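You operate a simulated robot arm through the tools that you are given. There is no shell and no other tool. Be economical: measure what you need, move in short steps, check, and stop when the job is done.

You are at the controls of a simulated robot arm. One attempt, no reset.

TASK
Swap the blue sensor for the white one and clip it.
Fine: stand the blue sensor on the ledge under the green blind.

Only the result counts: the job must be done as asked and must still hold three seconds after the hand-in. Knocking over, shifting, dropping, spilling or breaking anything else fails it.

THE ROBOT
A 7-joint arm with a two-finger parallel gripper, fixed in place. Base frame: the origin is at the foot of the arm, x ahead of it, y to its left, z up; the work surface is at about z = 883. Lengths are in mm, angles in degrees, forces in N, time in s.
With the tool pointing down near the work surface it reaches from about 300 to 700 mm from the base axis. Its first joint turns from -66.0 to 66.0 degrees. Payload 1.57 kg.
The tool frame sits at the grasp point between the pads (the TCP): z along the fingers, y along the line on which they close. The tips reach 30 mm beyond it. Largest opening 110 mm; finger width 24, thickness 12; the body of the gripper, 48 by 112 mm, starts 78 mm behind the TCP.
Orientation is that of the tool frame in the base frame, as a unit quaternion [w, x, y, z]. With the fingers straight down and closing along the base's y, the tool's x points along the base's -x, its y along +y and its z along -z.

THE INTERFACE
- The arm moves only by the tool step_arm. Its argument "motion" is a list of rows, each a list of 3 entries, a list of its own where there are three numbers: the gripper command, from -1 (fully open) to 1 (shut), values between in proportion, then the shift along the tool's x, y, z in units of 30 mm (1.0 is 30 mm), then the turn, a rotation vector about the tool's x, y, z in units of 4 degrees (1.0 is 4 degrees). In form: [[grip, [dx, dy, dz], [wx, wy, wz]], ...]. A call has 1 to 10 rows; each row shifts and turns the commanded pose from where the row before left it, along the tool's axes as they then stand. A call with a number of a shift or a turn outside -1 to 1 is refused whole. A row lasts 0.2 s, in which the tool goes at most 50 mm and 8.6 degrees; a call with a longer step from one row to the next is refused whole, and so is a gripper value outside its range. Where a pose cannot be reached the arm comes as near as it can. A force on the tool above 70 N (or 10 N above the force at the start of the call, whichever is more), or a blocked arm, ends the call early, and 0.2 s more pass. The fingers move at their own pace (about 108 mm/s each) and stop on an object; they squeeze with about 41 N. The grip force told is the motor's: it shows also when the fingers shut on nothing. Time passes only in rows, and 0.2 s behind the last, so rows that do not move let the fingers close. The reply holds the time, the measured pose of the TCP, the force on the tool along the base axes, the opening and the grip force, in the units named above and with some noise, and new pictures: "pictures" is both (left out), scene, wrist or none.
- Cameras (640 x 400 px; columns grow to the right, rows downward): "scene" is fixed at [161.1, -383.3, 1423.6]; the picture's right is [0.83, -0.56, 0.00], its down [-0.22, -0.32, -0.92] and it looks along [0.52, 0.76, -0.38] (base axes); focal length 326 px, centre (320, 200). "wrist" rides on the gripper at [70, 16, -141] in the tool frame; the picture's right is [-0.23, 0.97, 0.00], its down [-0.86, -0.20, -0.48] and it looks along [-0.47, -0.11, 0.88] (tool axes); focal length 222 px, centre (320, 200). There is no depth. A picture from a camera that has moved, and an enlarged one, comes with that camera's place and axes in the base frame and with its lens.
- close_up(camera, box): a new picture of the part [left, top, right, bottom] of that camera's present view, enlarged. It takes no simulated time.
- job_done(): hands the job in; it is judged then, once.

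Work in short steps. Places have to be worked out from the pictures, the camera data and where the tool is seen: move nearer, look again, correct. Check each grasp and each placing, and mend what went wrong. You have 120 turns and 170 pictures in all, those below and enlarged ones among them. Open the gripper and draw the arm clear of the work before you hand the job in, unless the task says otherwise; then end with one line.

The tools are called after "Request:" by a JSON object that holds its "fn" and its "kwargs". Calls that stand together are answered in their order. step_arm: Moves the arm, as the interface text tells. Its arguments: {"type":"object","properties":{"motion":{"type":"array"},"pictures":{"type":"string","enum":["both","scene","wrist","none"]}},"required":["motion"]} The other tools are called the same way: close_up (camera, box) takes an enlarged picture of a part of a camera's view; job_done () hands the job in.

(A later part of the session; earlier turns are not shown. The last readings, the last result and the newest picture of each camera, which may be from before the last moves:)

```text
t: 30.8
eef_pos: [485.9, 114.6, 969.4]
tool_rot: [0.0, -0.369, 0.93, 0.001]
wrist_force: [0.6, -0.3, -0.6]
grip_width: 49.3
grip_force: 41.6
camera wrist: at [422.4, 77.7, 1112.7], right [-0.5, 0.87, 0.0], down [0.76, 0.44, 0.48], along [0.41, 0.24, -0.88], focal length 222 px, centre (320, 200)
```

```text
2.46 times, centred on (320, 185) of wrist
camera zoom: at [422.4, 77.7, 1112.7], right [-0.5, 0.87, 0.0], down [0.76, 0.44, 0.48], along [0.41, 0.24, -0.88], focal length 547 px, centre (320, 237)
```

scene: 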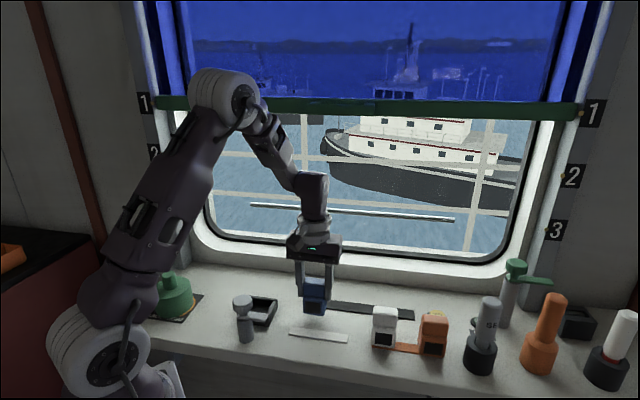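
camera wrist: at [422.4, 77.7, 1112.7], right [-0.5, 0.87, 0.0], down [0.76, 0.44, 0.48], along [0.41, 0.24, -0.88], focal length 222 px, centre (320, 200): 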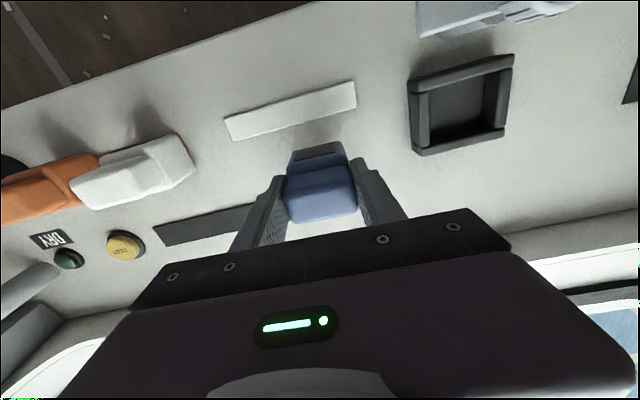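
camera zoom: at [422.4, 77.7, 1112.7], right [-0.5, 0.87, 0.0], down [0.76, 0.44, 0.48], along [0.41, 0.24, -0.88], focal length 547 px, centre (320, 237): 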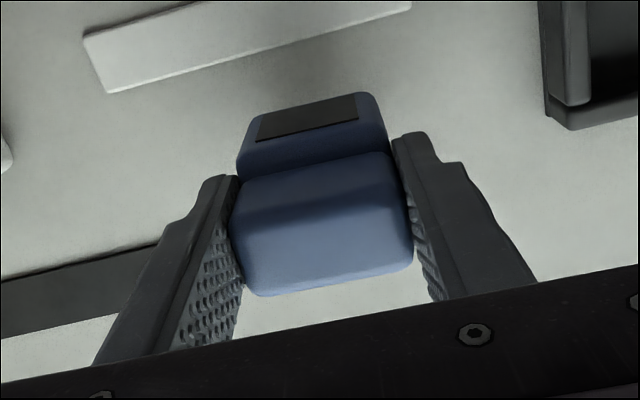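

There's still a gap under the sensor. I lower gently, reading the force.

Request:
{"fn": "step_arm", "kwargs": {"motion": [[1, [0, 0, 0.15], [0, 0, 0]], [1, [0, 0, 0.15], [0, 0, 0]], [1, [0, 0, 0.15], [0, 0, 0]], [1, [0, 0, 0.1], [0, 0, 0]], [1, [0, 0, 0], [0, 0, 0]]], "pictures": "none"}}

Request:
{"fn": "close_up", "kwargs": {"camera": "scene", "box": [275, 255, 395, 345]}}

```text
t: 32.0
eef_pos: [484.5, 114.0, 953.9]
tool_rot: [0.001, -0.368, 0.93, 0.001]
wrist_force: [-0.6, 0.1, -0.7]
grip_width: 49.7
grip_force: 40.5
```

```text
4.44 times, centred on (335, 300) of scene
camera zoom: at [161.1, -383.3, 1423.6], right [0.83, -0.56, 0.0], down [-0.22, -0.32, -0.92], along [0.52, 0.76, -0.38], focal length 1450 px, centre (253, -244)
```

zoom: 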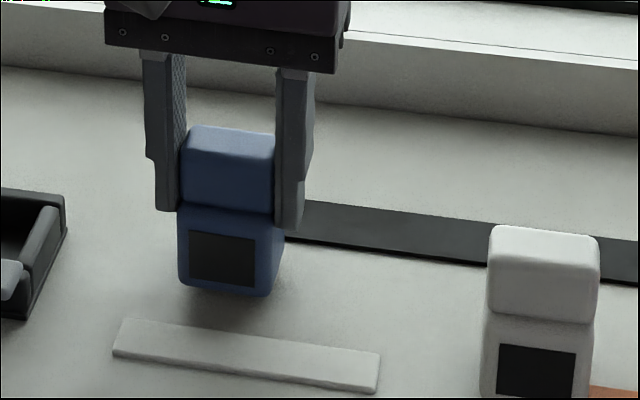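

About 12–15 mm is still left. I continue down in small steps.

Request:
{"fn": "step_arm", "kwargs": {"motion": [[1, [0, 0, 0.12], [0, 0, 0]], [1, [0, 0, 0.12], [0, 0, 0]], [1, [0, 0, 0.08], [0, 0, 0]], [1, [0, 0, 0], [0, 0, 0]]], "pictures": "none"}}

Request:
{"fn": "close_up", "kwargs": {"camera": "scene", "box": [275, 255, 395, 345]}}

```text
t: 33.0
eef_pos: [486.0, 115.2, 944.2]
tool_rot: [0.002, -0.368, 0.93, 0.001]
wrist_force: [0.7, -0.3, 30.7]
grip_width: 49.7
grip_force: 41.4
```

```text
4.44 times, centred on (335, 300) of scene
camera zoom: at [160.6, -383.4, 1423.6], right [0.83, -0.56, 0.0], down [-0.22, -0.32, -0.92], along [0.52, 0.76, -0.38], focal length 1450 px, centre (253, -244)
```

zoom: 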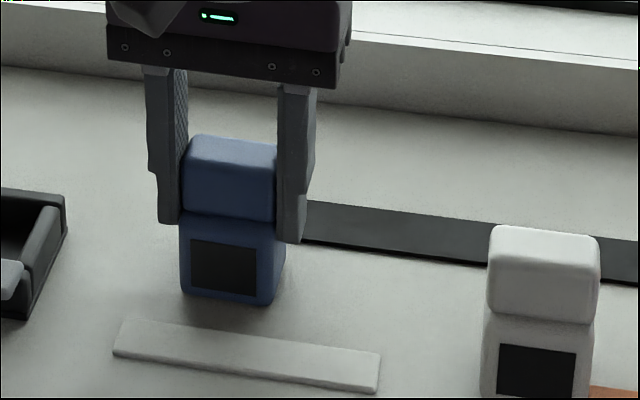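

Contact: 30 N upward at about z 945. I relax slightly, open and rise.

Request:
{"fn": "step_arm", "kwargs": {"motion": [[1, [0, 0, -0.04], [0, 0, 0]], [1, [0, 0, 0], [0, 0, 0]], [0.1, [0, 0, 0], [0, 0, 0]], [-0.3, [0, 0, 0], [0, 0, 0]], [-1, [0, 0, 0], [0, 0, 0]], [-1, [0, 0, 0], [0, 0, 0]]], "pictures": "none"}}

Request:
{"fn": "step_arm", "kwargs": {"motion": [[-1, [0, 0, -0.5], [0, 0, 0]], [-1, [0, 0, -1], [0, 0, 0]], [-1, [0, 0, -1], [0, 0, 0]], [-1, [0, 0, -1], [0, 0, 0]], [-1, [0, 0, 0], [0, 0, 0]]]}}

Request:
{"fn": "close_up", "kwargs": {"camera": "scene", "box": [275, 255, 395, 345]}}

Request:
{"fn": "close_up", "kwargs": {"camera": "wrist", "box": [100, 100, 360, 250]}}

```text
t: 34.4
eef_pos: [485.6, 114.0, 944.4]
tool_rot: [0.001, -0.368, 0.93, 0.001]
wrist_force: [0.5, -0.5, 0.4]
grip_width: 110.0
grip_force: 0.1
```

```text
t: 35.6
eef_pos: [486.4, 113.3, 1050.8]
tool_rot: [0.0, -0.368, 0.93, 0.002]
wrist_force: [-0.4, 0.6, 0.0]
grip_width: 109.8
grip_force: 0.0
camera wrist: at [423.1, 77.1, 1194.4], right [-0.5, 0.87, 0.0], down [0.76, 0.44, 0.48], along [0.41, 0.24, -0.88], focal length 222 px, centre (320, 200)
```

scene: 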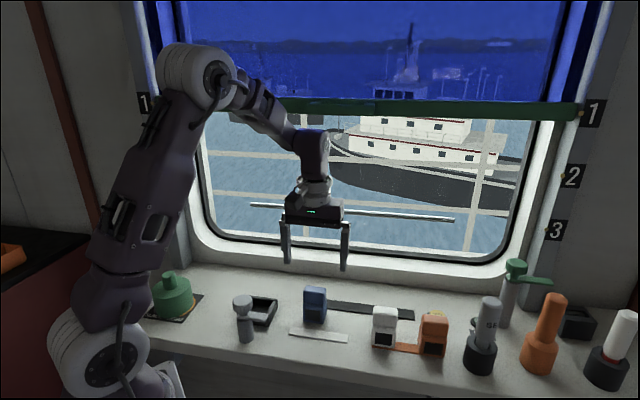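
wrist: 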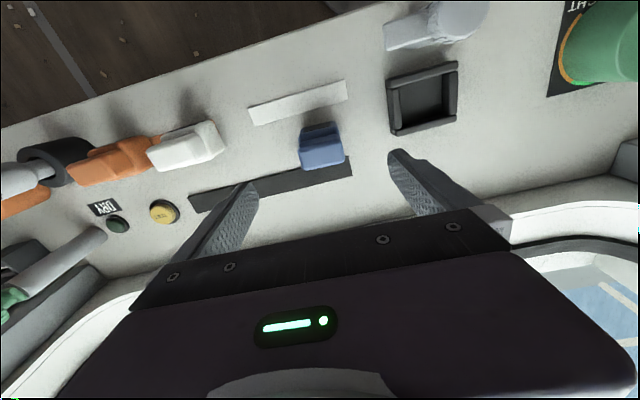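

```text
4.44 times, centred on (335, 300) of scene
camera zoom: at [161.1, -383.3, 1423.6], right [0.83, -0.56, 0.0], down [-0.22, -0.32, -0.92], along [0.52, 0.76, -0.38], focal length 1450 px, centre (253, -244)
```

zoom: 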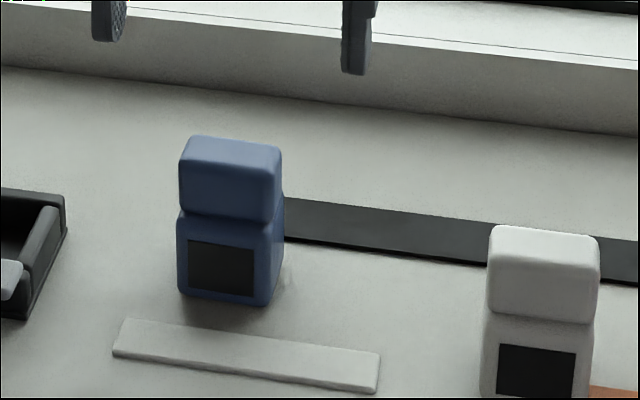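

```text
2.46 times, centred on (230, 175) of wrist
camera zoom: at [423.1, 77.1, 1194.4], right [-0.5, 0.87, 0.0], down [0.76, 0.44, 0.48], along [0.41, 0.24, -0.88], focal length 547 px, centre (542, 262)
```

zoom: 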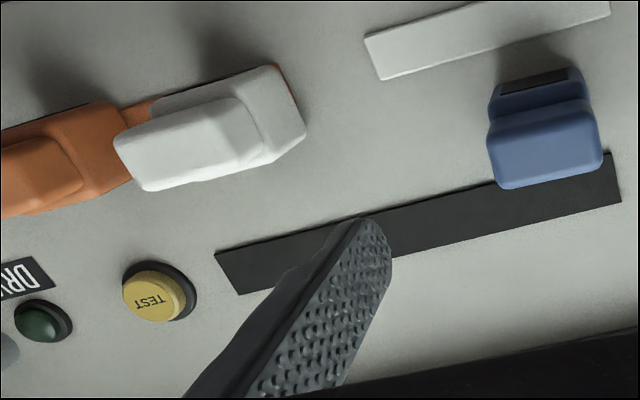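

The blue sensor stands upright between the strips. Next I hover over the white sensor, estimated near (567, -22).

Request:
{"fn": "step_arm", "kwargs": {"motion": [[-1, [0.188, -0.855, 0], [0, 0, 0]], [-1, [0.188, -0.855, 0], [0, 0, 0]], [-1, [0.188, -0.855, 0], [0, 0, 0]], [-1, [0.188, -0.855, 0], [0, 0, 0]], [-0.7, [0.188, -0.855, 0], [0, 0, 0]], [-0.64, [0.188, -0.855, 0], [0, 0, 0]], [-0.64, [0, 0, 0], [0, 0, 0]]]}}

Request:
{"fn": "close_up", "kwargs": {"camera": "wrist", "box": [240, 110, 400, 220]}}

```text
t: 37.2
eef_pos: [566.2, -22.1, 1051.0]
tool_rot: [0.001, -0.368, 0.93, 0.001]
wrist_force: [-0.1, -0.1, -0.5]
grip_width: 90.3
grip_force: 0.0
camera wrist: at [503.3, -58.4, 1193.9], right [-0.5, 0.87, 0.0], down [0.76, 0.44, 0.48], along [0.41, 0.24, -0.88], focal length 222 px, centre (320, 200)
```

scene: 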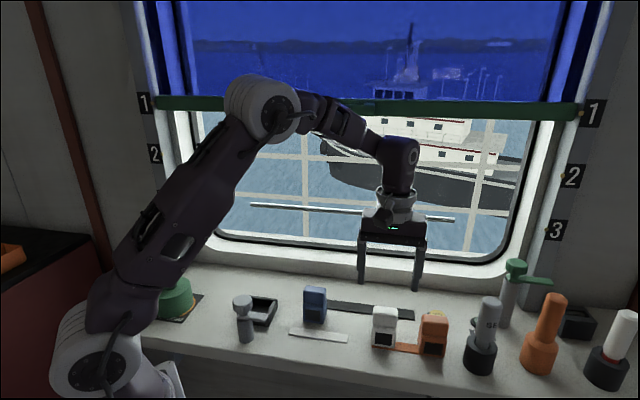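
wrist: 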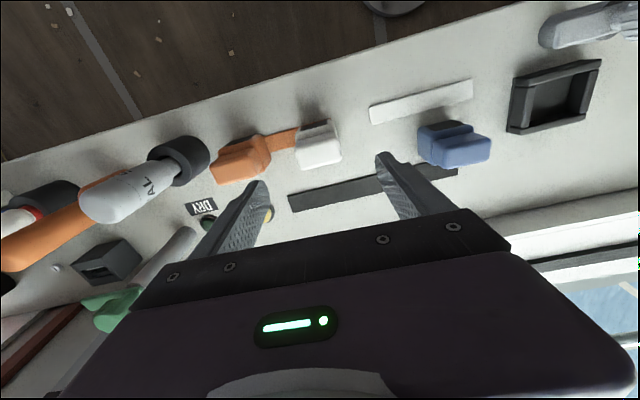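

```text
3.64 times, centred on (320, 165) of wrist
camera zoom: at [503.3, -58.4, 1193.9], right [-0.5, 0.87, 0.0], down [0.76, 0.44, 0.48], along [0.41, 0.24, -0.88], focal length 808 px, centre (320, 327)
```

zoom: 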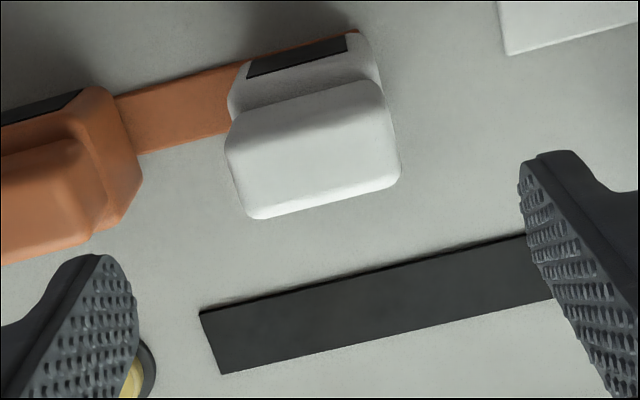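

White is about 4 mm off my TCP and rotated about -2°. Orange stands close by, so I narrow the opening to 74 mm, correct the position and descend partway to check.

Request:
{"fn": "step_arm", "kwargs": {"motion": [[-0.345, [0.12, -0.035, 0], [0, 0, -0.4]], [-0.345, [0, 0, 0.8], [0, 0, 0]], [-0.345, [0, 0, 0.8], [0, 0, 0]], [-0.345, [0, 0, 0], [0, 0, 0]]]}}

Request:
{"fn": "close_up", "kwargs": {"camera": "wrist", "box": [240, 110, 400, 220]}}

Request:
{"fn": "close_up", "kwargs": {"camera": "scene", "box": [340, 265, 470, 365]}}

```text
t: 38.2
eef_pos: [564.7, -25.8, 1001.9]
tool_rot: [0.0, -0.381, 0.925, 0.001]
wrist_force: [1.0, -0.1, 0.3]
grip_width: 74.1
grip_force: 0.2
camera wrist: at [502.2, -63.3, 1145.4], right [-0.53, 0.85, 0.0], down [0.75, 0.46, 0.48], along [0.41, 0.25, -0.88], focal length 222 px, centre (320, 200)
```

scene: 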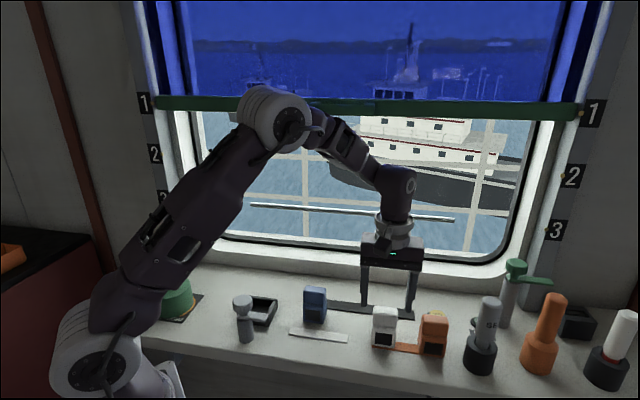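
wrist: 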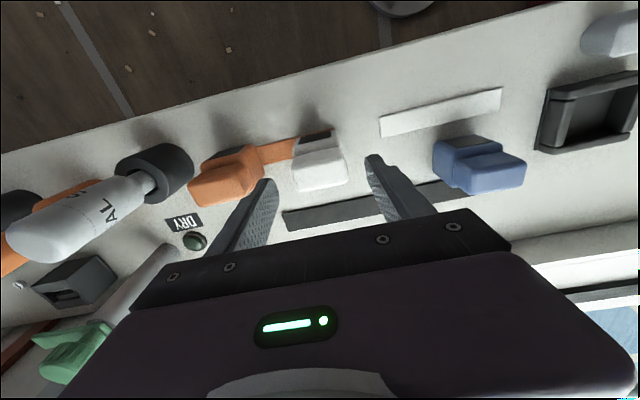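

```text
3.64 times, centred on (320, 165) of wrist
camera zoom: at [502.2, -63.3, 1145.4], right [-0.53, 0.85, 0.0], down [0.75, 0.46, 0.48], along [0.41, 0.25, -0.88], focal length 808 px, centre (320, 327)
```

zoom: 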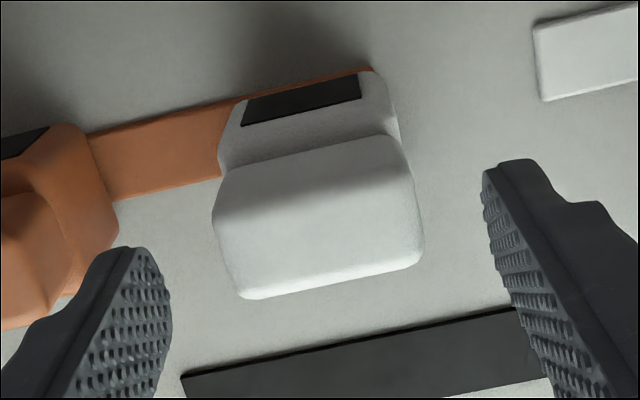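

```text
4.00 times, centred on (405, 315) of scene
camera zoom: at [161.1, -383.3, 1423.6], right [0.83, -0.56, 0.0], down [-0.22, -0.32, -0.92], along [0.52, 0.76, -0.38], focal length 1305 px, centre (-20, -260)
```

zoom: 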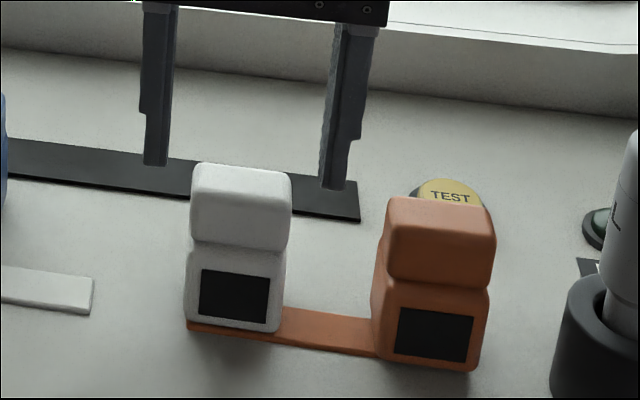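

Aligned and centred, with about 12 mm of clearance to orange. I descend to grasp height.

Request:
{"fn": "step_arm", "kwargs": {"motion": [[-0.345, [0, -0.03, 0.6], [0, 0, 0]], [-0.345, [0, 0, 0.6], [0, 0, 0]], [-0.345, [0, 0, 0.6], [0, 0, 0]], [-0.345, [0, 0, 0], [0, 0, 0]]]}}

Request:
{"fn": "close_up", "kwargs": {"camera": "wrist", "box": [240, 110, 400, 220]}}

Request:
{"fn": "close_up", "kwargs": {"camera": "scene", "box": [340, 265, 470, 365]}}

```text
t: 39.2
eef_pos: [565.1, -24.7, 947.9]
tool_rot: [0.0, -0.381, 0.925, 0.001]
wrist_force: [-0.2, 0.2, 0.9]
grip_width: 73.8
grip_force: 0.1
camera wrist: at [502.8, -63.2, 1091.4], right [-0.52, 0.85, 0.0], down [0.75, 0.46, 0.48], along [0.41, 0.25, -0.88], focal length 222 px, centre (320, 200)
```

scene: 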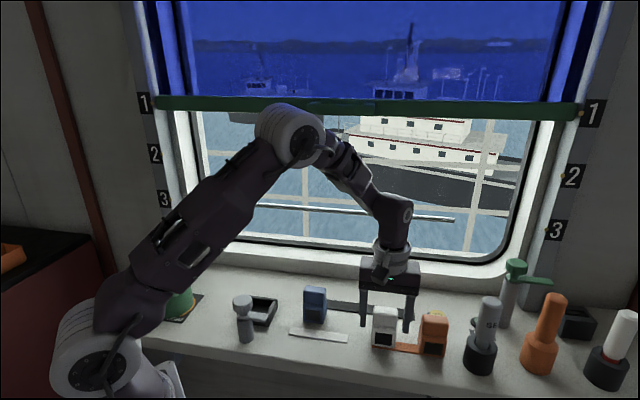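
wrist: 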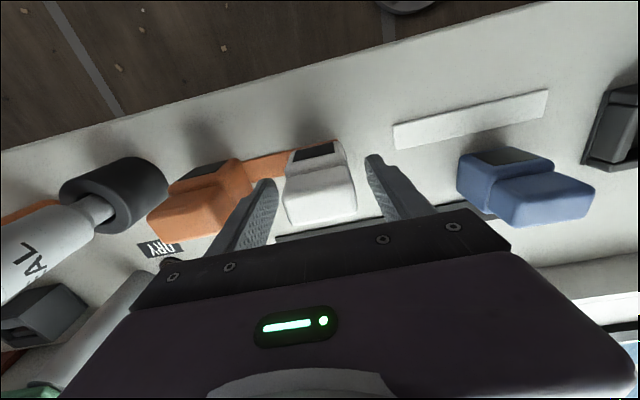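

```text
3.64 times, centred on (320, 165) of wrist
camera zoom: at [502.8, -63.2, 1091.4], right [-0.52, 0.85, 0.0], down [0.75, 0.46, 0.48], along [0.41, 0.25, -0.88], focal length 808 px, centre (320, 327)
```

zoom: 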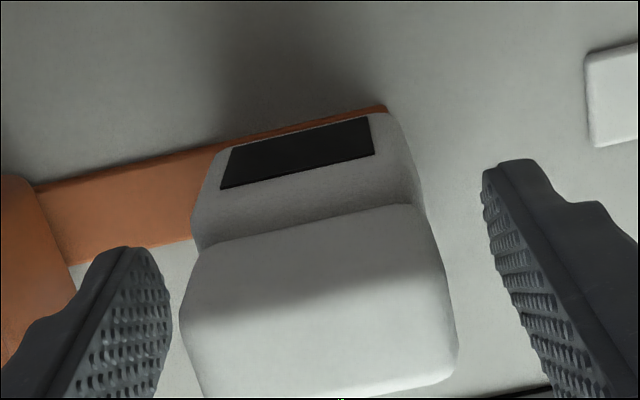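

```text
4.00 times, centred on (405, 315) of scene
camera zoom: at [161.1, -383.3, 1423.6], right [0.83, -0.56, 0.0], down [-0.22, -0.32, -0.92], along [0.52, 0.76, -0.38], focal length 1305 px, centre (-20, -260)
```

zoom: 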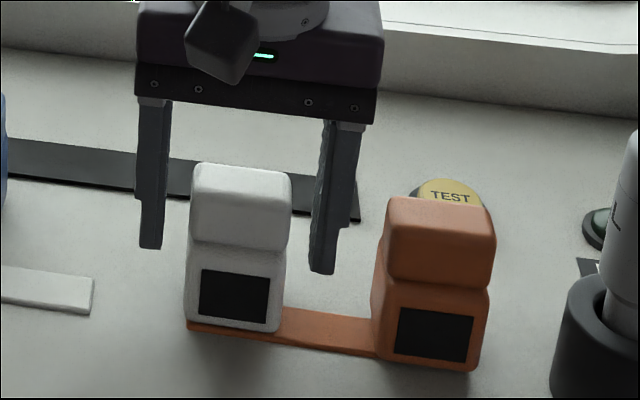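

White sits in the tool just as blue did. I close on it.

Request:
{"fn": "step_arm", "kwargs": {"motion": [[0, [0, 0, 0], [0, 0, 0]], [0.5, [0, 0, 0], [0, 0, 0]], [1, [0, 0, 0], [0, 0, 0]], [1, [0, 0, 0], [0, 0, 0]]], "pictures": "none"}}

Request:
{"fn": "close_up", "kwargs": {"camera": "wrist", "box": [240, 110, 400, 220]}}

Request:
{"fn": "close_up", "kwargs": {"camera": "scene", "box": [340, 265, 470, 365]}}

```text
t: 40.2
eef_pos: [563.6, -24.2, 948.5]
tool_rot: [0.001, -0.381, 0.925, 0.0]
wrist_force: [-0.1, -0.2, 0.6]
grip_width: 49.5
grip_force: 41.1
```

```text
3.64 times, centred on (320, 165) of wrist
camera zoom: at [502.8, -63.2, 1091.6], right [-0.52, 0.85, 0.0], down [0.75, 0.46, 0.48], along [0.41, 0.25, -0.88], focal length 808 px, centre (320, 327)
```

zoom: 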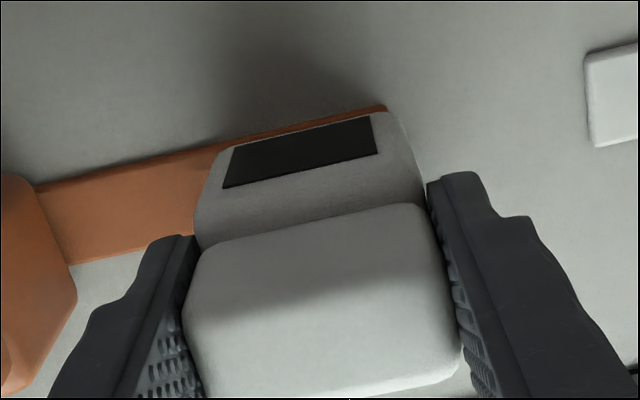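

```text
4.00 times, centred on (405, 315) of scene
camera zoom: at [161.1, -383.3, 1423.6], right [0.83, -0.56, 0.0], down [-0.22, -0.32, -0.92], along [0.52, 0.76, -0.38], focal length 1305 px, centre (-20, -260)
```

zoom: 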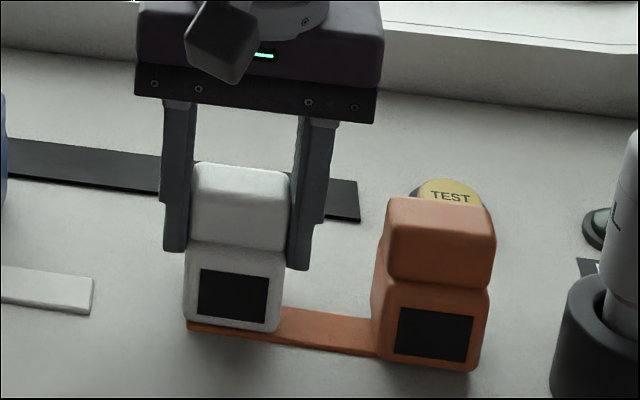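

Gripped at 49.5 mm with the same relative pose as blue. I lift and check that the strip stays put.

Request:
{"fn": "step_arm", "kwargs": {"motion": [[1, [0, 0, -0.2], [0, 0, 0]], [1, [0, 0, -0.4], [0, 0, 0]], [1, [0, 0, -0.6], [0, 0, 0]], [1, [0, 0, -0.8], [0, 0, 0]], [1, [0, 0, -0.8], [0, 0, 0]], [1, [0, 0, -0.8], [0, 0, 0]], [1, [0, 0, 0], [0, 0, 0.4]]]}}

Request:
{"fn": "close_up", "kwargs": {"camera": "scene", "box": [340, 265, 470, 365]}}

```text
t: 41.8
eef_pos: [564.5, -25.1, 1057.0]
tool_rot: [0.001, -0.367, 0.93, 0.002]
wrist_force: [0.0, 0.0, -1.3]
grip_width: 49.4
grip_force: 41.5
camera wrist: at [501.9, -61.8, 1199.8], right [-0.5, 0.87, 0.0], down [0.76, 0.44, 0.48], along [0.41, 0.24, -0.88], focal length 222 px, centre (320, 200)
```

scene: 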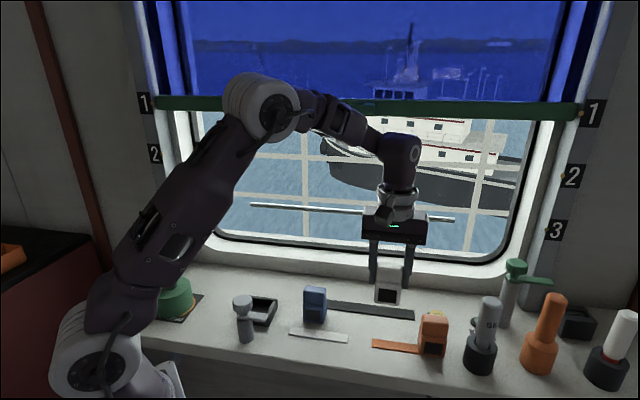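
wrist: 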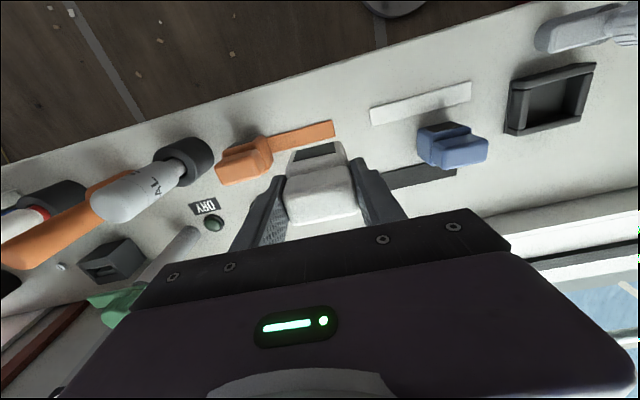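

```text
4.00 times, centred on (405, 315) of scene
camera zoom: at [161.1, -383.3, 1423.6], right [0.83, -0.56, 0.0], down [-0.22, -0.32, -0.92], along [0.52, 0.76, -0.38], focal length 1305 px, centre (-20, -260)
```

zoom: 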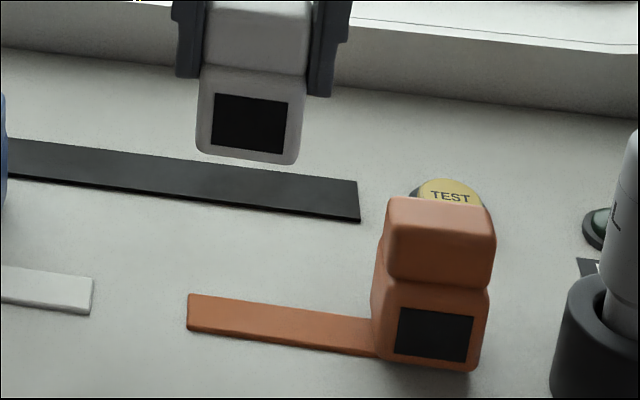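

Only the white sensor came up. I carry it over to the cradle at hover height.

Request:
{"fn": "step_arm", "kwargs": {"motion": [[1, [-0.058, 0.958, -0.05], [0, 0, 0]], [1, [-0.058, 0.958, -0.05], [0, 0, 0]], [1, [-0.058, 0.958, -0.05], [0, 0, 0]], [1, [-0.058, 0.958, -0.05], [0, 0, 0]], [1, [-0.058, 0.958, 0], [0, 0, 0]], [1, [-0.058, 0.958, 0], [0, 0, 0]], [1, [-0.058, 0.958, 0], [0, 0, 0]], [1, [-0.058, 0.958, 0], [0, 0, 0]], [1, [-0.058, 0.958, 0], [0, 0, 0]], [1, [-0.058, 0.958, 0], [0, 0, 0]]], "pictures": "none"}}

Request:
{"fn": "step_arm", "kwargs": {"motion": [[1, [0, 0, 0], [0, 0, 0]]]}}

Request:
{"fn": "close_up", "kwargs": {"camera": "wrist", "box": [240, 90, 400, 220]}}

```text
t: 44.0
eef_pos: [381.0, 196.0, 1062.2]
tool_rot: [0.0, -0.367, 0.93, 0.001]
wrist_force: [0.7, -0.2, -1.4]
grip_width: 49.3
grip_force: 40.8
```

```text
t: 44.4
eef_pos: [380.7, 196.3, 1061.2]
tool_rot: [0.001, -0.368, 0.93, 0.001]
wrist_force: [0.0, 0.0, -0.9]
grip_width: 49.8
grip_force: 41.2
camera wrist: at [318.2, 159.2, 1205.6], right [-0.5, 0.87, 0.0], down [0.76, 0.44, 0.48], along [0.41, 0.24, -0.88], focal length 222 px, centre (320, 200)
```

scene: 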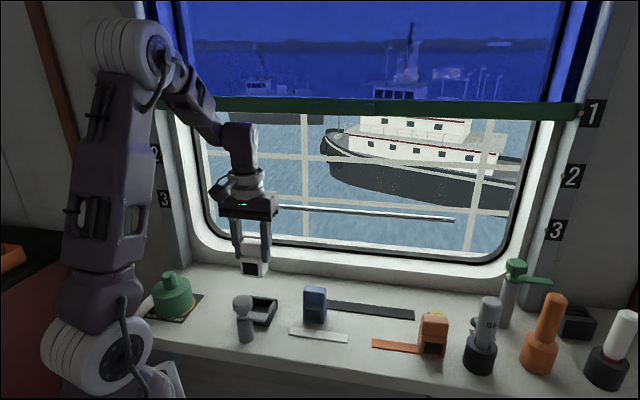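
wrist: 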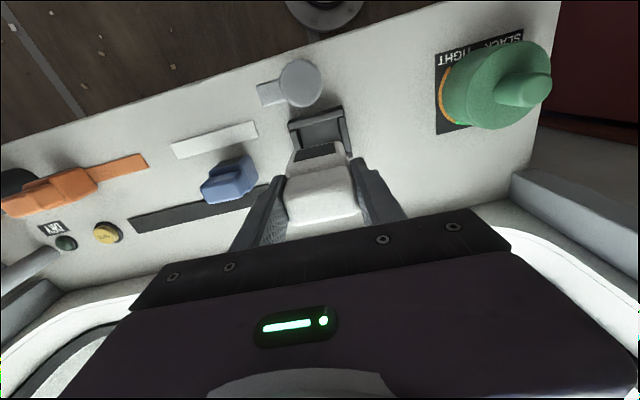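

```text
3.08 times, centred on (320, 155) of wrist
camera zoom: at [318.2, 159.2, 1205.6], right [-0.5, 0.87, 0.0], down [0.76, 0.44, 0.48], along [0.41, 0.24, -0.88], focal length 684 px, centre (320, 338)
```

zoom: 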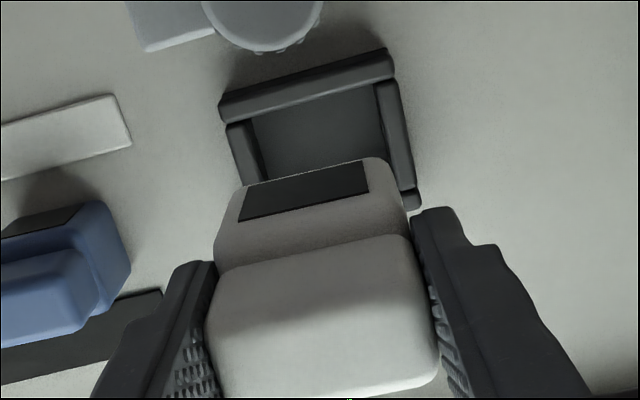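

Aligned over the cradle. I descend to just above the walls.

Request:
{"fn": "step_arm", "kwargs": {"motion": [[1, [0.01, 0, 0.7], [0, 0, 0]], [1, [0, 0, 0.8], [0, 0, 0]], [1, [0, 0, 0.7], [0, 0, 0]], [1, [0, 0, 0.5], [0, 0, 0]], [1, [0, 0, 0], [0, 0, 0]]]}}

Request:
{"fn": "close_up", "kwargs": {"camera": "wrist", "box": [240, 110, 400, 220]}}

Request:
{"fn": "close_up", "kwargs": {"camera": "scene", "box": [205, 255, 305, 345]}}

```text
t: 45.6
eef_pos: [380.5, 195.9, 981.8]
tool_rot: [0.0, -0.368, 0.93, 0.001]
wrist_force: [0.5, -0.2, -0.9]
grip_width: 49.6
grip_force: 41.0
camera wrist: at [317.9, 158.8, 1124.3], right [-0.5, 0.87, 0.0], down [0.76, 0.44, 0.48], along [0.41, 0.24, -0.88], focal length 222 px, centre (320, 200)
```

scene: 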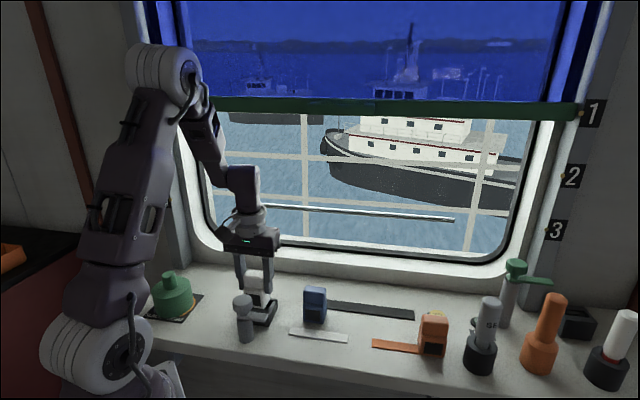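
wrist: 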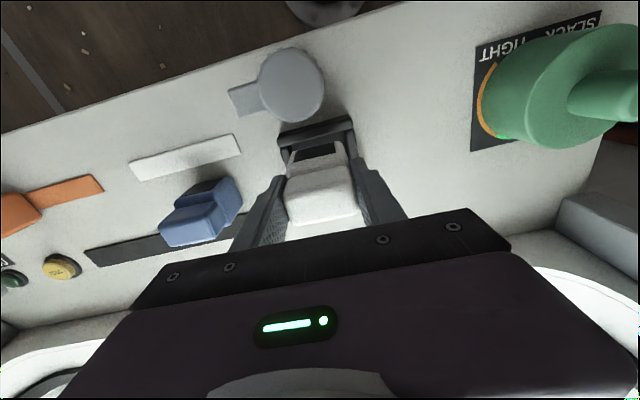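

```text
3.64 times, centred on (320, 165) of wrist
camera zoom: at [317.9, 158.8, 1124.3], right [-0.5, 0.87, 0.0], down [0.76, 0.44, 0.48], along [0.41, 0.24, -0.88], focal length 808 px, centre (320, 327)
```

zoom: 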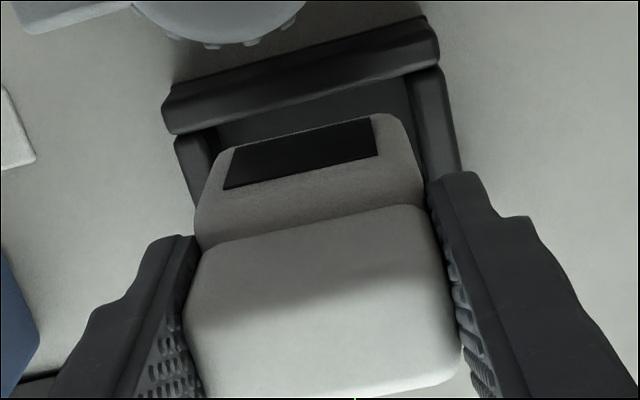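

```text
4.44 times, centred on (255, 300) of scene
camera zoom: at [161.1, -383.3, 1423.6], right [0.83, -0.56, 0.0], down [-0.22, -0.32, -0.92], along [0.52, 0.76, -0.38], focal length 1450 px, centre (609, -244)
```

zoom: 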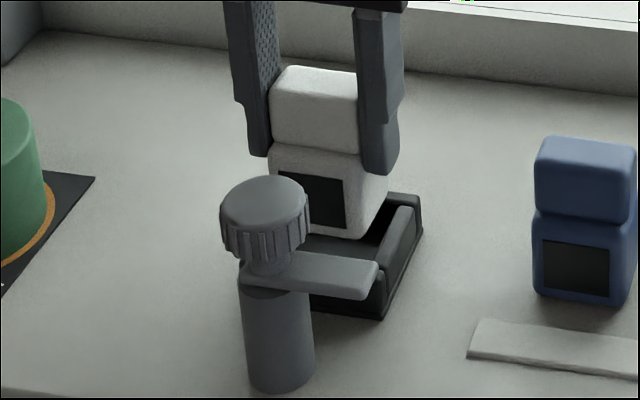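

I trim +1.5 mm along tool y to match blue's seated pose, then lower gradually.

Request:
{"fn": "step_arm", "kwargs": {"motion": [[1, [0, 0.05, 0], [0, 0, 0]], [1, [0, 0, 0.2], [0, 0, 0]], [1, [0, 0, 0.2], [0, 0, 0]], [1, [0, 0, 0.2], [0, 0, 0]], [1, [0, 0, 0.15], [0, 0, 0]], [1, [0, 0, 0], [0, 0, 0]]], "pictures": "none"}}

Request:
{"fn": "close_up", "kwargs": {"camera": "wrist", "box": [240, 110, 400, 220]}}

Request:
{"fn": "close_up", "kwargs": {"camera": "scene", "box": [205, 255, 305, 345]}}

```text
t: 47.0
eef_pos: [379.5, 196.5, 959.4]
tool_rot: [0.0, -0.369, 0.93, 0.001]
wrist_force: [-0.5, 0.3, -0.7]
grip_width: 49.7
grip_force: 41.5
```

```text
3.64 times, centred on (320, 165) of wrist
camera zoom: at [317.1, 160.8, 1102.5], right [-0.5, 0.87, 0.0], down [0.76, 0.44, 0.48], along [0.41, 0.24, -0.88], focal length 808 px, centre (320, 327)
```

zoom: 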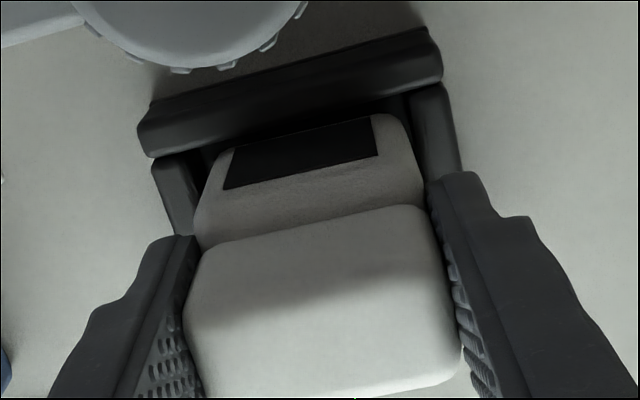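

```text
4.44 times, centred on (255, 300) of scene
camera zoom: at [161.1, -383.3, 1423.6], right [0.83, -0.56, 0.0], down [-0.22, -0.32, -0.92], along [0.52, 0.76, -0.38], focal length 1450 px, centre (609, -244)
```

zoom: 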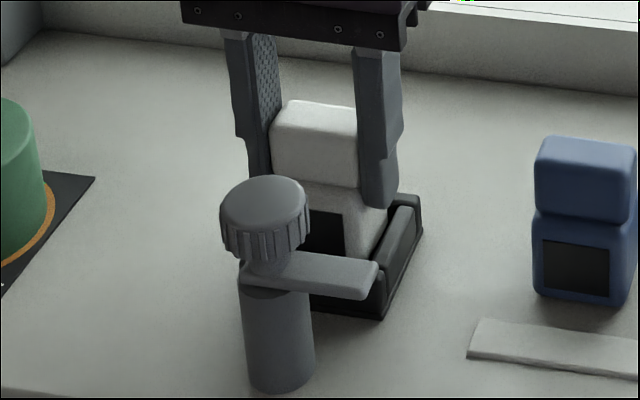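

It is inside the walls without force, about 8 mm from seated. I lower further in small steps.

Request:
{"fn": "step_arm", "kwargs": {"motion": [[1, [0, 0, 0.1], [0, 0, 0]], [1, [0, 0, 0.1], [0, 0, 0]], [1, [0, 0, 0.04], [0, 0, 0]], [1, [0, 0, 0], [0, 0, 0]]], "pictures": "none"}}

```text
t: 48.0
eef_pos: [379.3, 195.9, 951.6]
tool_rot: [0.0, -0.368, 0.93, 0.001]
wrist_force: [0.4, 0.4, -1.1]
grip_width: 49.5
grip_force: 40.6
```

Request:
{"fn": "step_arm", "kwargs": {"motion": [[1, [0, 0, 0.05], [0, 0, 0]], [1, [0, 0, 0.05], [0, 0, 0]], [1, [0, 0, 0], [0, 0, 0]]], "pictures": "none"}}

Request:
{"fn": "close_up", "kwargs": {"camera": "wrist", "box": [240, 110, 400, 220]}}

Request:
{"fn": "close_up", "kwargs": {"camera": "scene", "box": [205, 255, 305, 345]}}

```text
t: 48.8
eef_pos: [379.4, 197.7, 949.8]
tool_rot: [0.0, -0.367, 0.93, 0.001]
wrist_force: [-0.3, 0.2, 9.6]
grip_width: 49.5
grip_force: 41.1
```

```text
3.64 times, centred on (320, 165) of wrist
camera zoom: at [316.7, 160.6, 1092.7], right [-0.5, 0.87, 0.0], down [0.76, 0.44, 0.48], along [0.41, 0.24, -0.88], focal length 808 px, centre (320, 327)
```

zoom: 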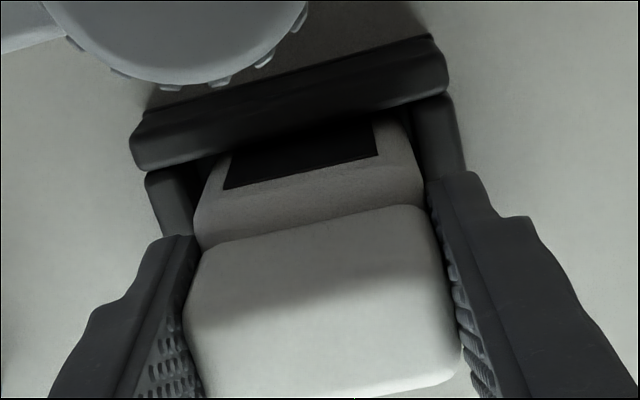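

```text
4.44 times, centred on (255, 300) of scene
camera zoom: at [161.0, -383.3, 1423.6], right [0.83, -0.56, 0.0], down [-0.22, -0.32, -0.92], along [0.52, 0.76, -0.38], focal length 1450 px, centre (609, -244)
```

zoom: 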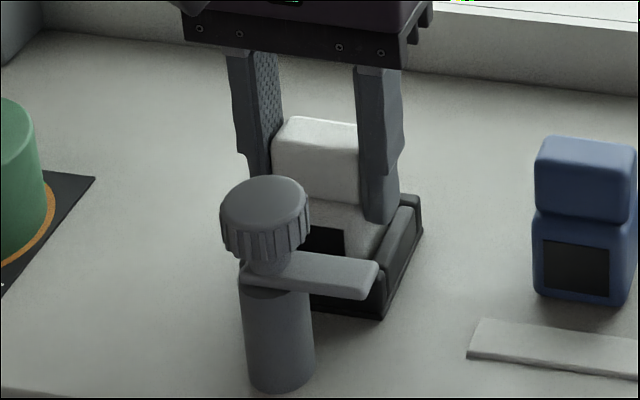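

Seated, with 10 N of contact. I release and rise.

Request:
{"fn": "step_arm", "kwargs": {"motion": [[0.2, [0, 0, 0], [0, 0, 0]], [-0.3, [0, 0, 0], [0, 0, 0]], [-0.8, [0, 0, 0], [0, 0, 0]], [-0.8, [0, 0, -0.3], [0, 0, 0]], [-0.8, [0, 0, -0.8], [0, 0, 0]], [-0.8, [0, 0, -1], [0, 0, 0]], [-0.8, [0, 0, -1], [0, 0, 0]], [-0.8, [0, 0, -1], [0, 0, 0]], [-0.8, [0, 0, 0], [0, 0, 0]]]}}

Request:
{"fn": "close_up", "kwargs": {"camera": "wrist", "box": [240, 80, 400, 200]}}

Request:
{"fn": "close_up", "kwargs": {"camera": "scene", "box": [205, 255, 305, 345]}}

```text
t: 50.8
eef_pos: [379.2, 196.5, 1070.6]
tool_rot: [0.001, -0.368, 0.93, 0.001]
wrist_force: [1.1, -0.2, 0.8]
grip_width: 99.0
grip_force: 0.0
camera wrist: at [316.0, 160.1, 1215.0], right [-0.5, 0.87, 0.0], down [0.76, 0.44, 0.48], along [0.41, 0.24, -0.88], focal length 222 px, centre (320, 200)
```

scene: 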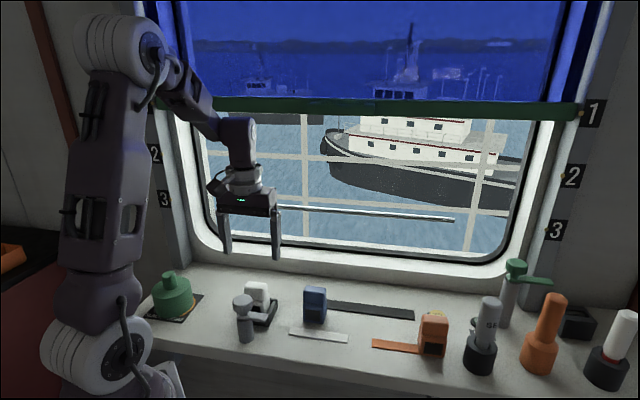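
wrist: 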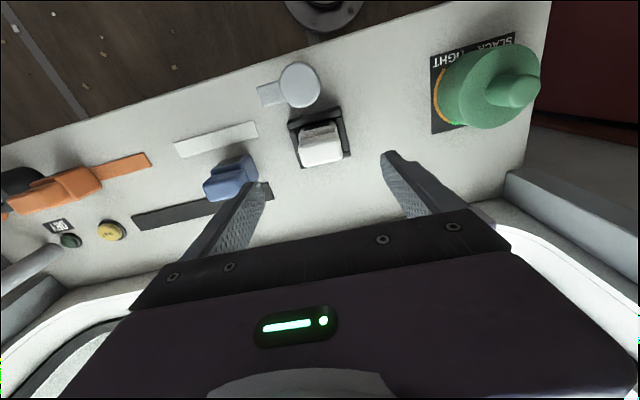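

```text
3.33 times, centred on (320, 140) of wrist
camera zoom: at [316.0, 160.1, 1215.0], right [-0.5, 0.87, 0.0], down [0.76, 0.44, 0.48], along [0.41, 0.24, -0.88], focal length 740 px, centre (320, 400)
```

zoom: 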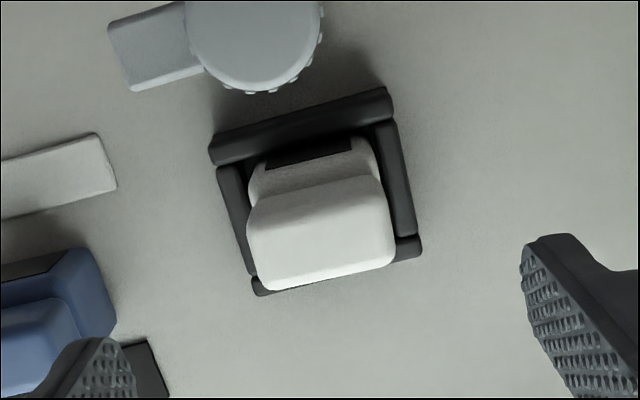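

```text
4.44 times, centred on (255, 300) of scene
camera zoom: at [161.1, -383.3, 1423.6], right [0.83, -0.56, 0.0], down [-0.22, -0.32, -0.92], along [0.52, 0.76, -0.38], focal length 1450 px, centre (609, -244)
```

zoom: 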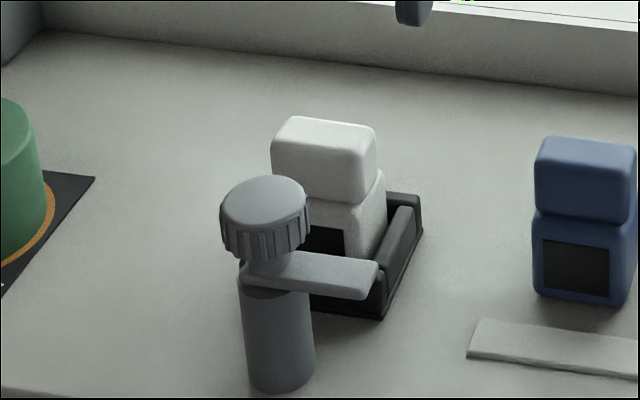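

White is seated in the cradle. I move over the knob and turn the tool to +47° so I can swing the clip back by 90°.

Request:
{"fn": "step_arm", "kwargs": {"motion": [[-0.05, [0.8, -0.02, 0], [0, 0, 0]], [-0.05, [0.8, -0.02, 0], [0, 0, 0]], [-0.05, [0.8, -0.01, 0], [0, 0, 0]], [-0.05, [0, 0, 0], [0, 0, 1]], [-0.05, [0, 0, 0], [0, 0, 1]], [-0.05, [0, 0, 0], [0, 0, 1]], [-0.05, [0, 0, 0], [0, 0, 1]], [-0.05, [0, 0, 0], [0, 0, 1]], [-0.05, [0, 0, 0], [0, 0, 1]], [-0.05, [0, 0, 0], [0, 0, 1]]], "pictures": "none"}}

Request:
{"fn": "step_arm", "kwargs": {"motion": [[-0.05, [0, 0, 0], [0, 0, 1]], [-0.05, [0, 0, 0], [0, 0, 1]], [-0.05, [0, 0, 0], [0, 0, 1]], [-0.05, [0, 0, 0], [0, 0, 1]], [-0.05, [0, 0, 0], [0, 0, 1]], [-0.05, [0, 0, 0], [0, 0, 1]], [-0.05, [0, 0, 0], [0, 0, 1]], [-0.05, [0, 0, 0], [0, 0, 1]], [-0.05, [0, 0, 0], [0, 0, 1]], [-0.05, [0, 0, 0], [0, 0, 1]]], "pictures": "none"}}

Request:
{"fn": "step_arm", "kwargs": {"motion": [[-0.05, [0, 0, 0], [0, 0, 1]], [-0.05, [0, 0, 0], [0, 0, 1]], [-0.05, [0, 0, 0], [0, 0, 1]], [-0.05, [0, 0, 0], [0, 0, 1]], [-0.05, [0, 0, 0], [0, 0, 1]], [-0.05, [0, 0, 0], [0, 0, 0.8]], [-0.05, [0, 0, 0], [0, 0, 0]]], "pictures": "wrist"}}

Request:
{"fn": "close_up", "kwargs": {"camera": "wrist", "box": [240, 80, 400, 220]}}

```text
t: 53.0
eef_pos: [328.5, 145.8, 1070.3]
tool_rot: [0.0, -0.132, 0.991, 0.001]
wrist_force: [0.3, 0.4, 0.7]
grip_width: 57.7
grip_force: 0.0
```

```text
t: 55.2
eef_pos: [328.5, 146.6, 1072.6]
tool_rot: [0.0, 0.215, 0.977, 0.001]
wrist_force: [-0.4, 0.4, 0.4]
grip_width: 57.6
grip_force: 0.1
```

```text
t: 56.8
eef_pos: [328.6, 146.1, 1072.6]
tool_rot: [-0.001, 0.408, 0.913, 0.001]
wrist_force: [0.4, 0.0, 0.9]
grip_width: 57.9
grip_force: 0.1
camera wrist: at [293.0, 208.4, 1215.3], right [0.88, 0.48, 0.0], down [0.42, -0.77, 0.48], along [0.23, -0.42, -0.88], focal length 222 px, centre (320, 200)
```

wrist: 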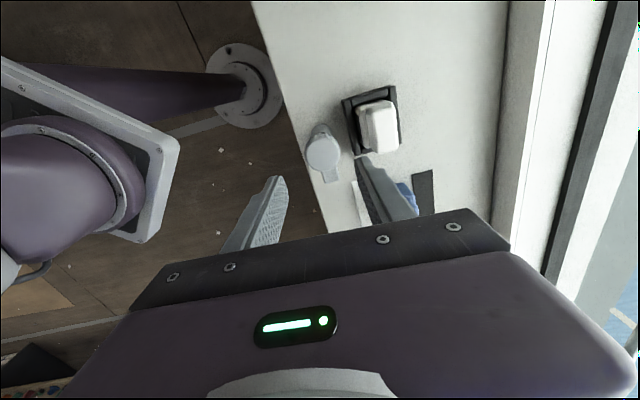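

```text
2.86 times, centred on (320, 150) of wrist
camera zoom: at [293.0, 208.4, 1215.3], right [0.88, 0.48, 0.0], down [0.42, -0.77, 0.48], along [0.23, -0.42, -0.88], focal length 635 px, centre (320, 343)
```

zoom: 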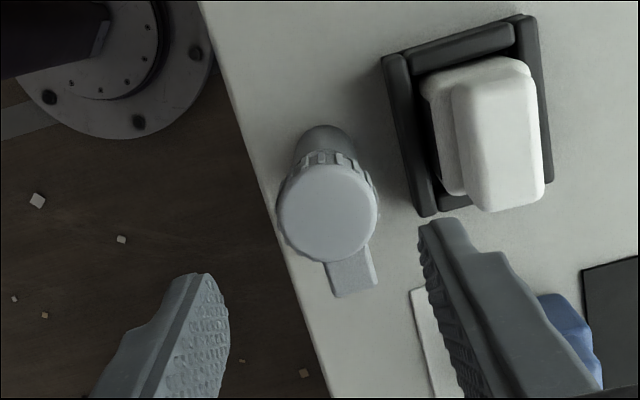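

Triangulating several views puts the knob axis near (330, 147). I trim and descend to z 989.

Request:
{"fn": "step_arm", "kwargs": {"motion": [[-0.05, [0, 0.055, 0.8], [0, 0, 0]], [-0.05, [0, 0, 0.8], [0, 0, 0]], [-0.05, [0, 0, 0.7], [0, 0, 0]], [-0.05, [0, 0, 0.5], [0, 0, 0]], [-0.05, [0, 0, 0], [0, 0, 0]]], "pictures": "none"}}

Request:
{"fn": "close_up", "kwargs": {"camera": "wrist", "box": [240, 110, 400, 250]}}

Request:
{"fn": "close_up", "kwargs": {"camera": "scene", "box": [205, 255, 305, 345]}}

```text
t: 58.0
eef_pos: [329.5, 146.7, 987.0]
tool_rot: [-0.001, 0.407, 0.914, 0.001]
wrist_force: [0.3, -0.5, -0.8]
grip_width: 57.7
grip_force: 0.1
```

```text
2.86 times, centred on (320, 180) of wrist
camera zoom: at [294.1, 209.5, 1131.0], right [0.88, 0.48, 0.0], down [0.42, -0.77, 0.48], along [0.23, -0.42, -0.88], focal length 635 px, centre (320, 257)
```

zoom: 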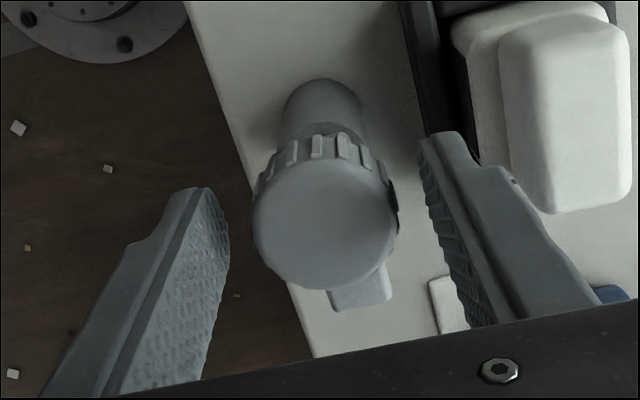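

```text
4.44 times, centred on (255, 300) of scene
camera zoom: at [161.1, -383.3, 1423.6], right [0.83, -0.56, 0.0], down [-0.22, -0.32, -0.92], along [0.52, 0.76, -0.38], focal length 1450 px, centre (609, -244)
```

zoom: 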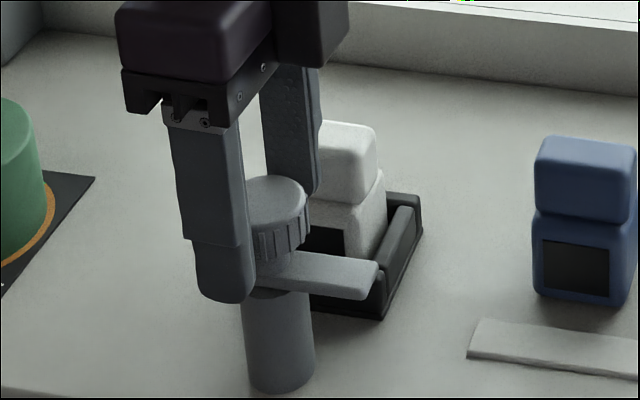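

Centred. I close on the knob and start turning it back.

Request:
{"fn": "step_arm", "kwargs": {"motion": [[0.2, [0, 0, 0], [0, 0, 0]], [1, [0, 0, 0], [0, 0, 0]], [1, [0, 0, 0], [0, 0, 0]], [1, [0, 0, 0], [0, 0, -0.8]], [1, [0, 0, 0], [0, 0, -0.8]], [1, [0, 0, 0], [0, 0, -0.8]], [1, [0, 0, 0], [0, 0, 0]]], "pictures": "none"}}

Request:
{"fn": "close_up", "kwargs": {"camera": "scene", "box": [205, 255, 305, 345]}}

```text
t: 59.6
eef_pos: [329.9, 146.8, 987.9]
tool_rot: [0.0, 0.328, 0.945, 0.0]
wrist_force: [15.7, 8.3, -27.8]
grip_width: 39.7
grip_force: 44.5
```

```text
4.44 times, centred on (255, 300) of scene
camera zoom: at [161.9, -382.9, 1423.6], right [0.83, -0.56, 0.0], down [-0.22, -0.32, -0.92], along [0.52, 0.76, -0.38], focal length 1450 px, centre (609, -244)
```

zoom: 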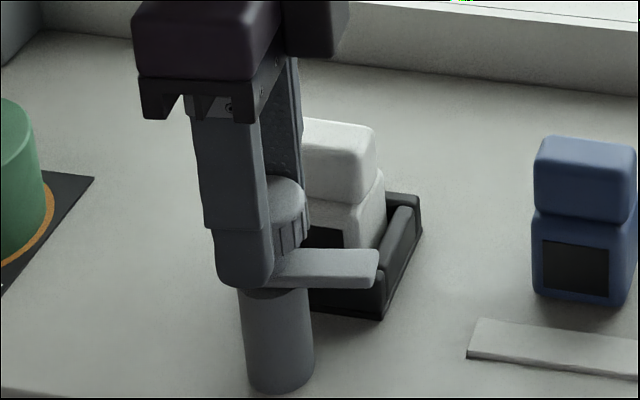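

The clip arm follows. I continue turning.

Request:
{"fn": "step_arm", "kwargs": {"motion": [[1, [-0.02, 0, 0.02], [0, 0, -0.8]], [1, [0, 0, 0], [0, 0, -0.8]], [1, [0, 0, 0], [0, 0, -0.8]], [1, [0, 0, 0], [0, 0, -0.8]], [1, [0, 0, 0], [0, 0, -0.8]], [1, [0, 0, 0], [0, 0, -0.8]], [1, [0, 0, 0], [0, 0, 0]]], "pictures": "none"}}

Request:
{"fn": "close_up", "kwargs": {"camera": "scene", "box": [205, 255, 305, 345]}}

```text
t: 61.2
eef_pos: [329.5, 146.7, 987.9]
tool_rot: [0.0, 0.166, 0.986, 0.002]
wrist_force: [-3.1, 14.9, 24.3]
grip_width: 39.5
grip_force: 44.1
```

```text
4.44 times, centred on (255, 300) of scene
camera zoom: at [160.8, -382.9, 1423.7], right [0.83, -0.56, 0.0], down [-0.22, -0.32, -0.92], along [0.52, 0.76, -0.38], focal length 1450 px, centre (609, -244)
```

zoom: 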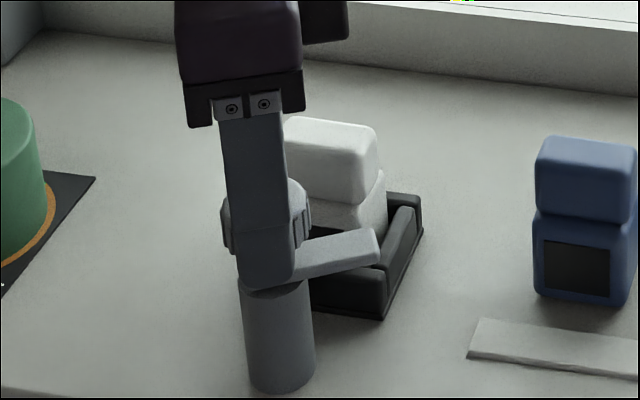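

Low forces. I continue.

Request:
{"fn": "step_arm", "kwargs": {"motion": [[1, [0, 0, -0.01], [0, 0, -0.8]], [1, [0, 0, 0], [0, 0, -0.8]], [1, [0, 0, 0], [0, 0, -0.8]], [1, [0, 0, 0], [0, 0, -0.8]], [1, [0, 0, 0], [0, 0, -0.8]], [1, [0, 0, 0], [0, 0, -0.8]], [1, [0, 0, 0], [0, 0, 0]]], "pictures": "none"}}

Request:
{"fn": "close_up", "kwargs": {"camera": "scene", "box": [205, 255, 305, 345]}}

```text
t: 62.8
eef_pos: [329.4, 146.9, 989.2]
tool_rot: [0.001, -0.001, 1.0, 0.001]
wrist_force: [-0.7, 9.6, 28.9]
grip_width: 39.4
grip_force: 44.6
```

```text
4.44 times, centred on (255, 300) of scene
camera zoom: at [160.8, -383.1, 1423.7], right [0.83, -0.56, 0.0], down [-0.22, -0.32, -0.92], along [0.52, 0.76, -0.38], focal length 1450 px, centre (609, -244)
```

zoom: 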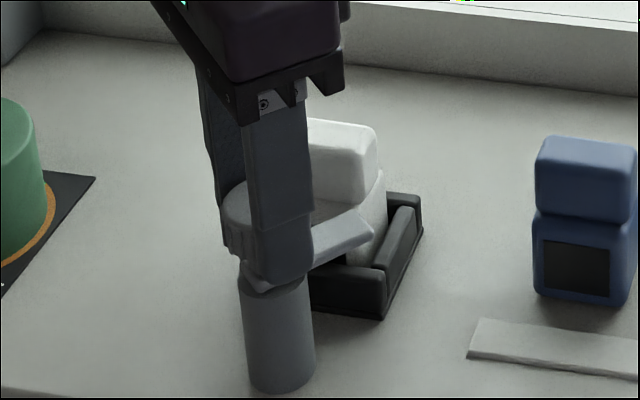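

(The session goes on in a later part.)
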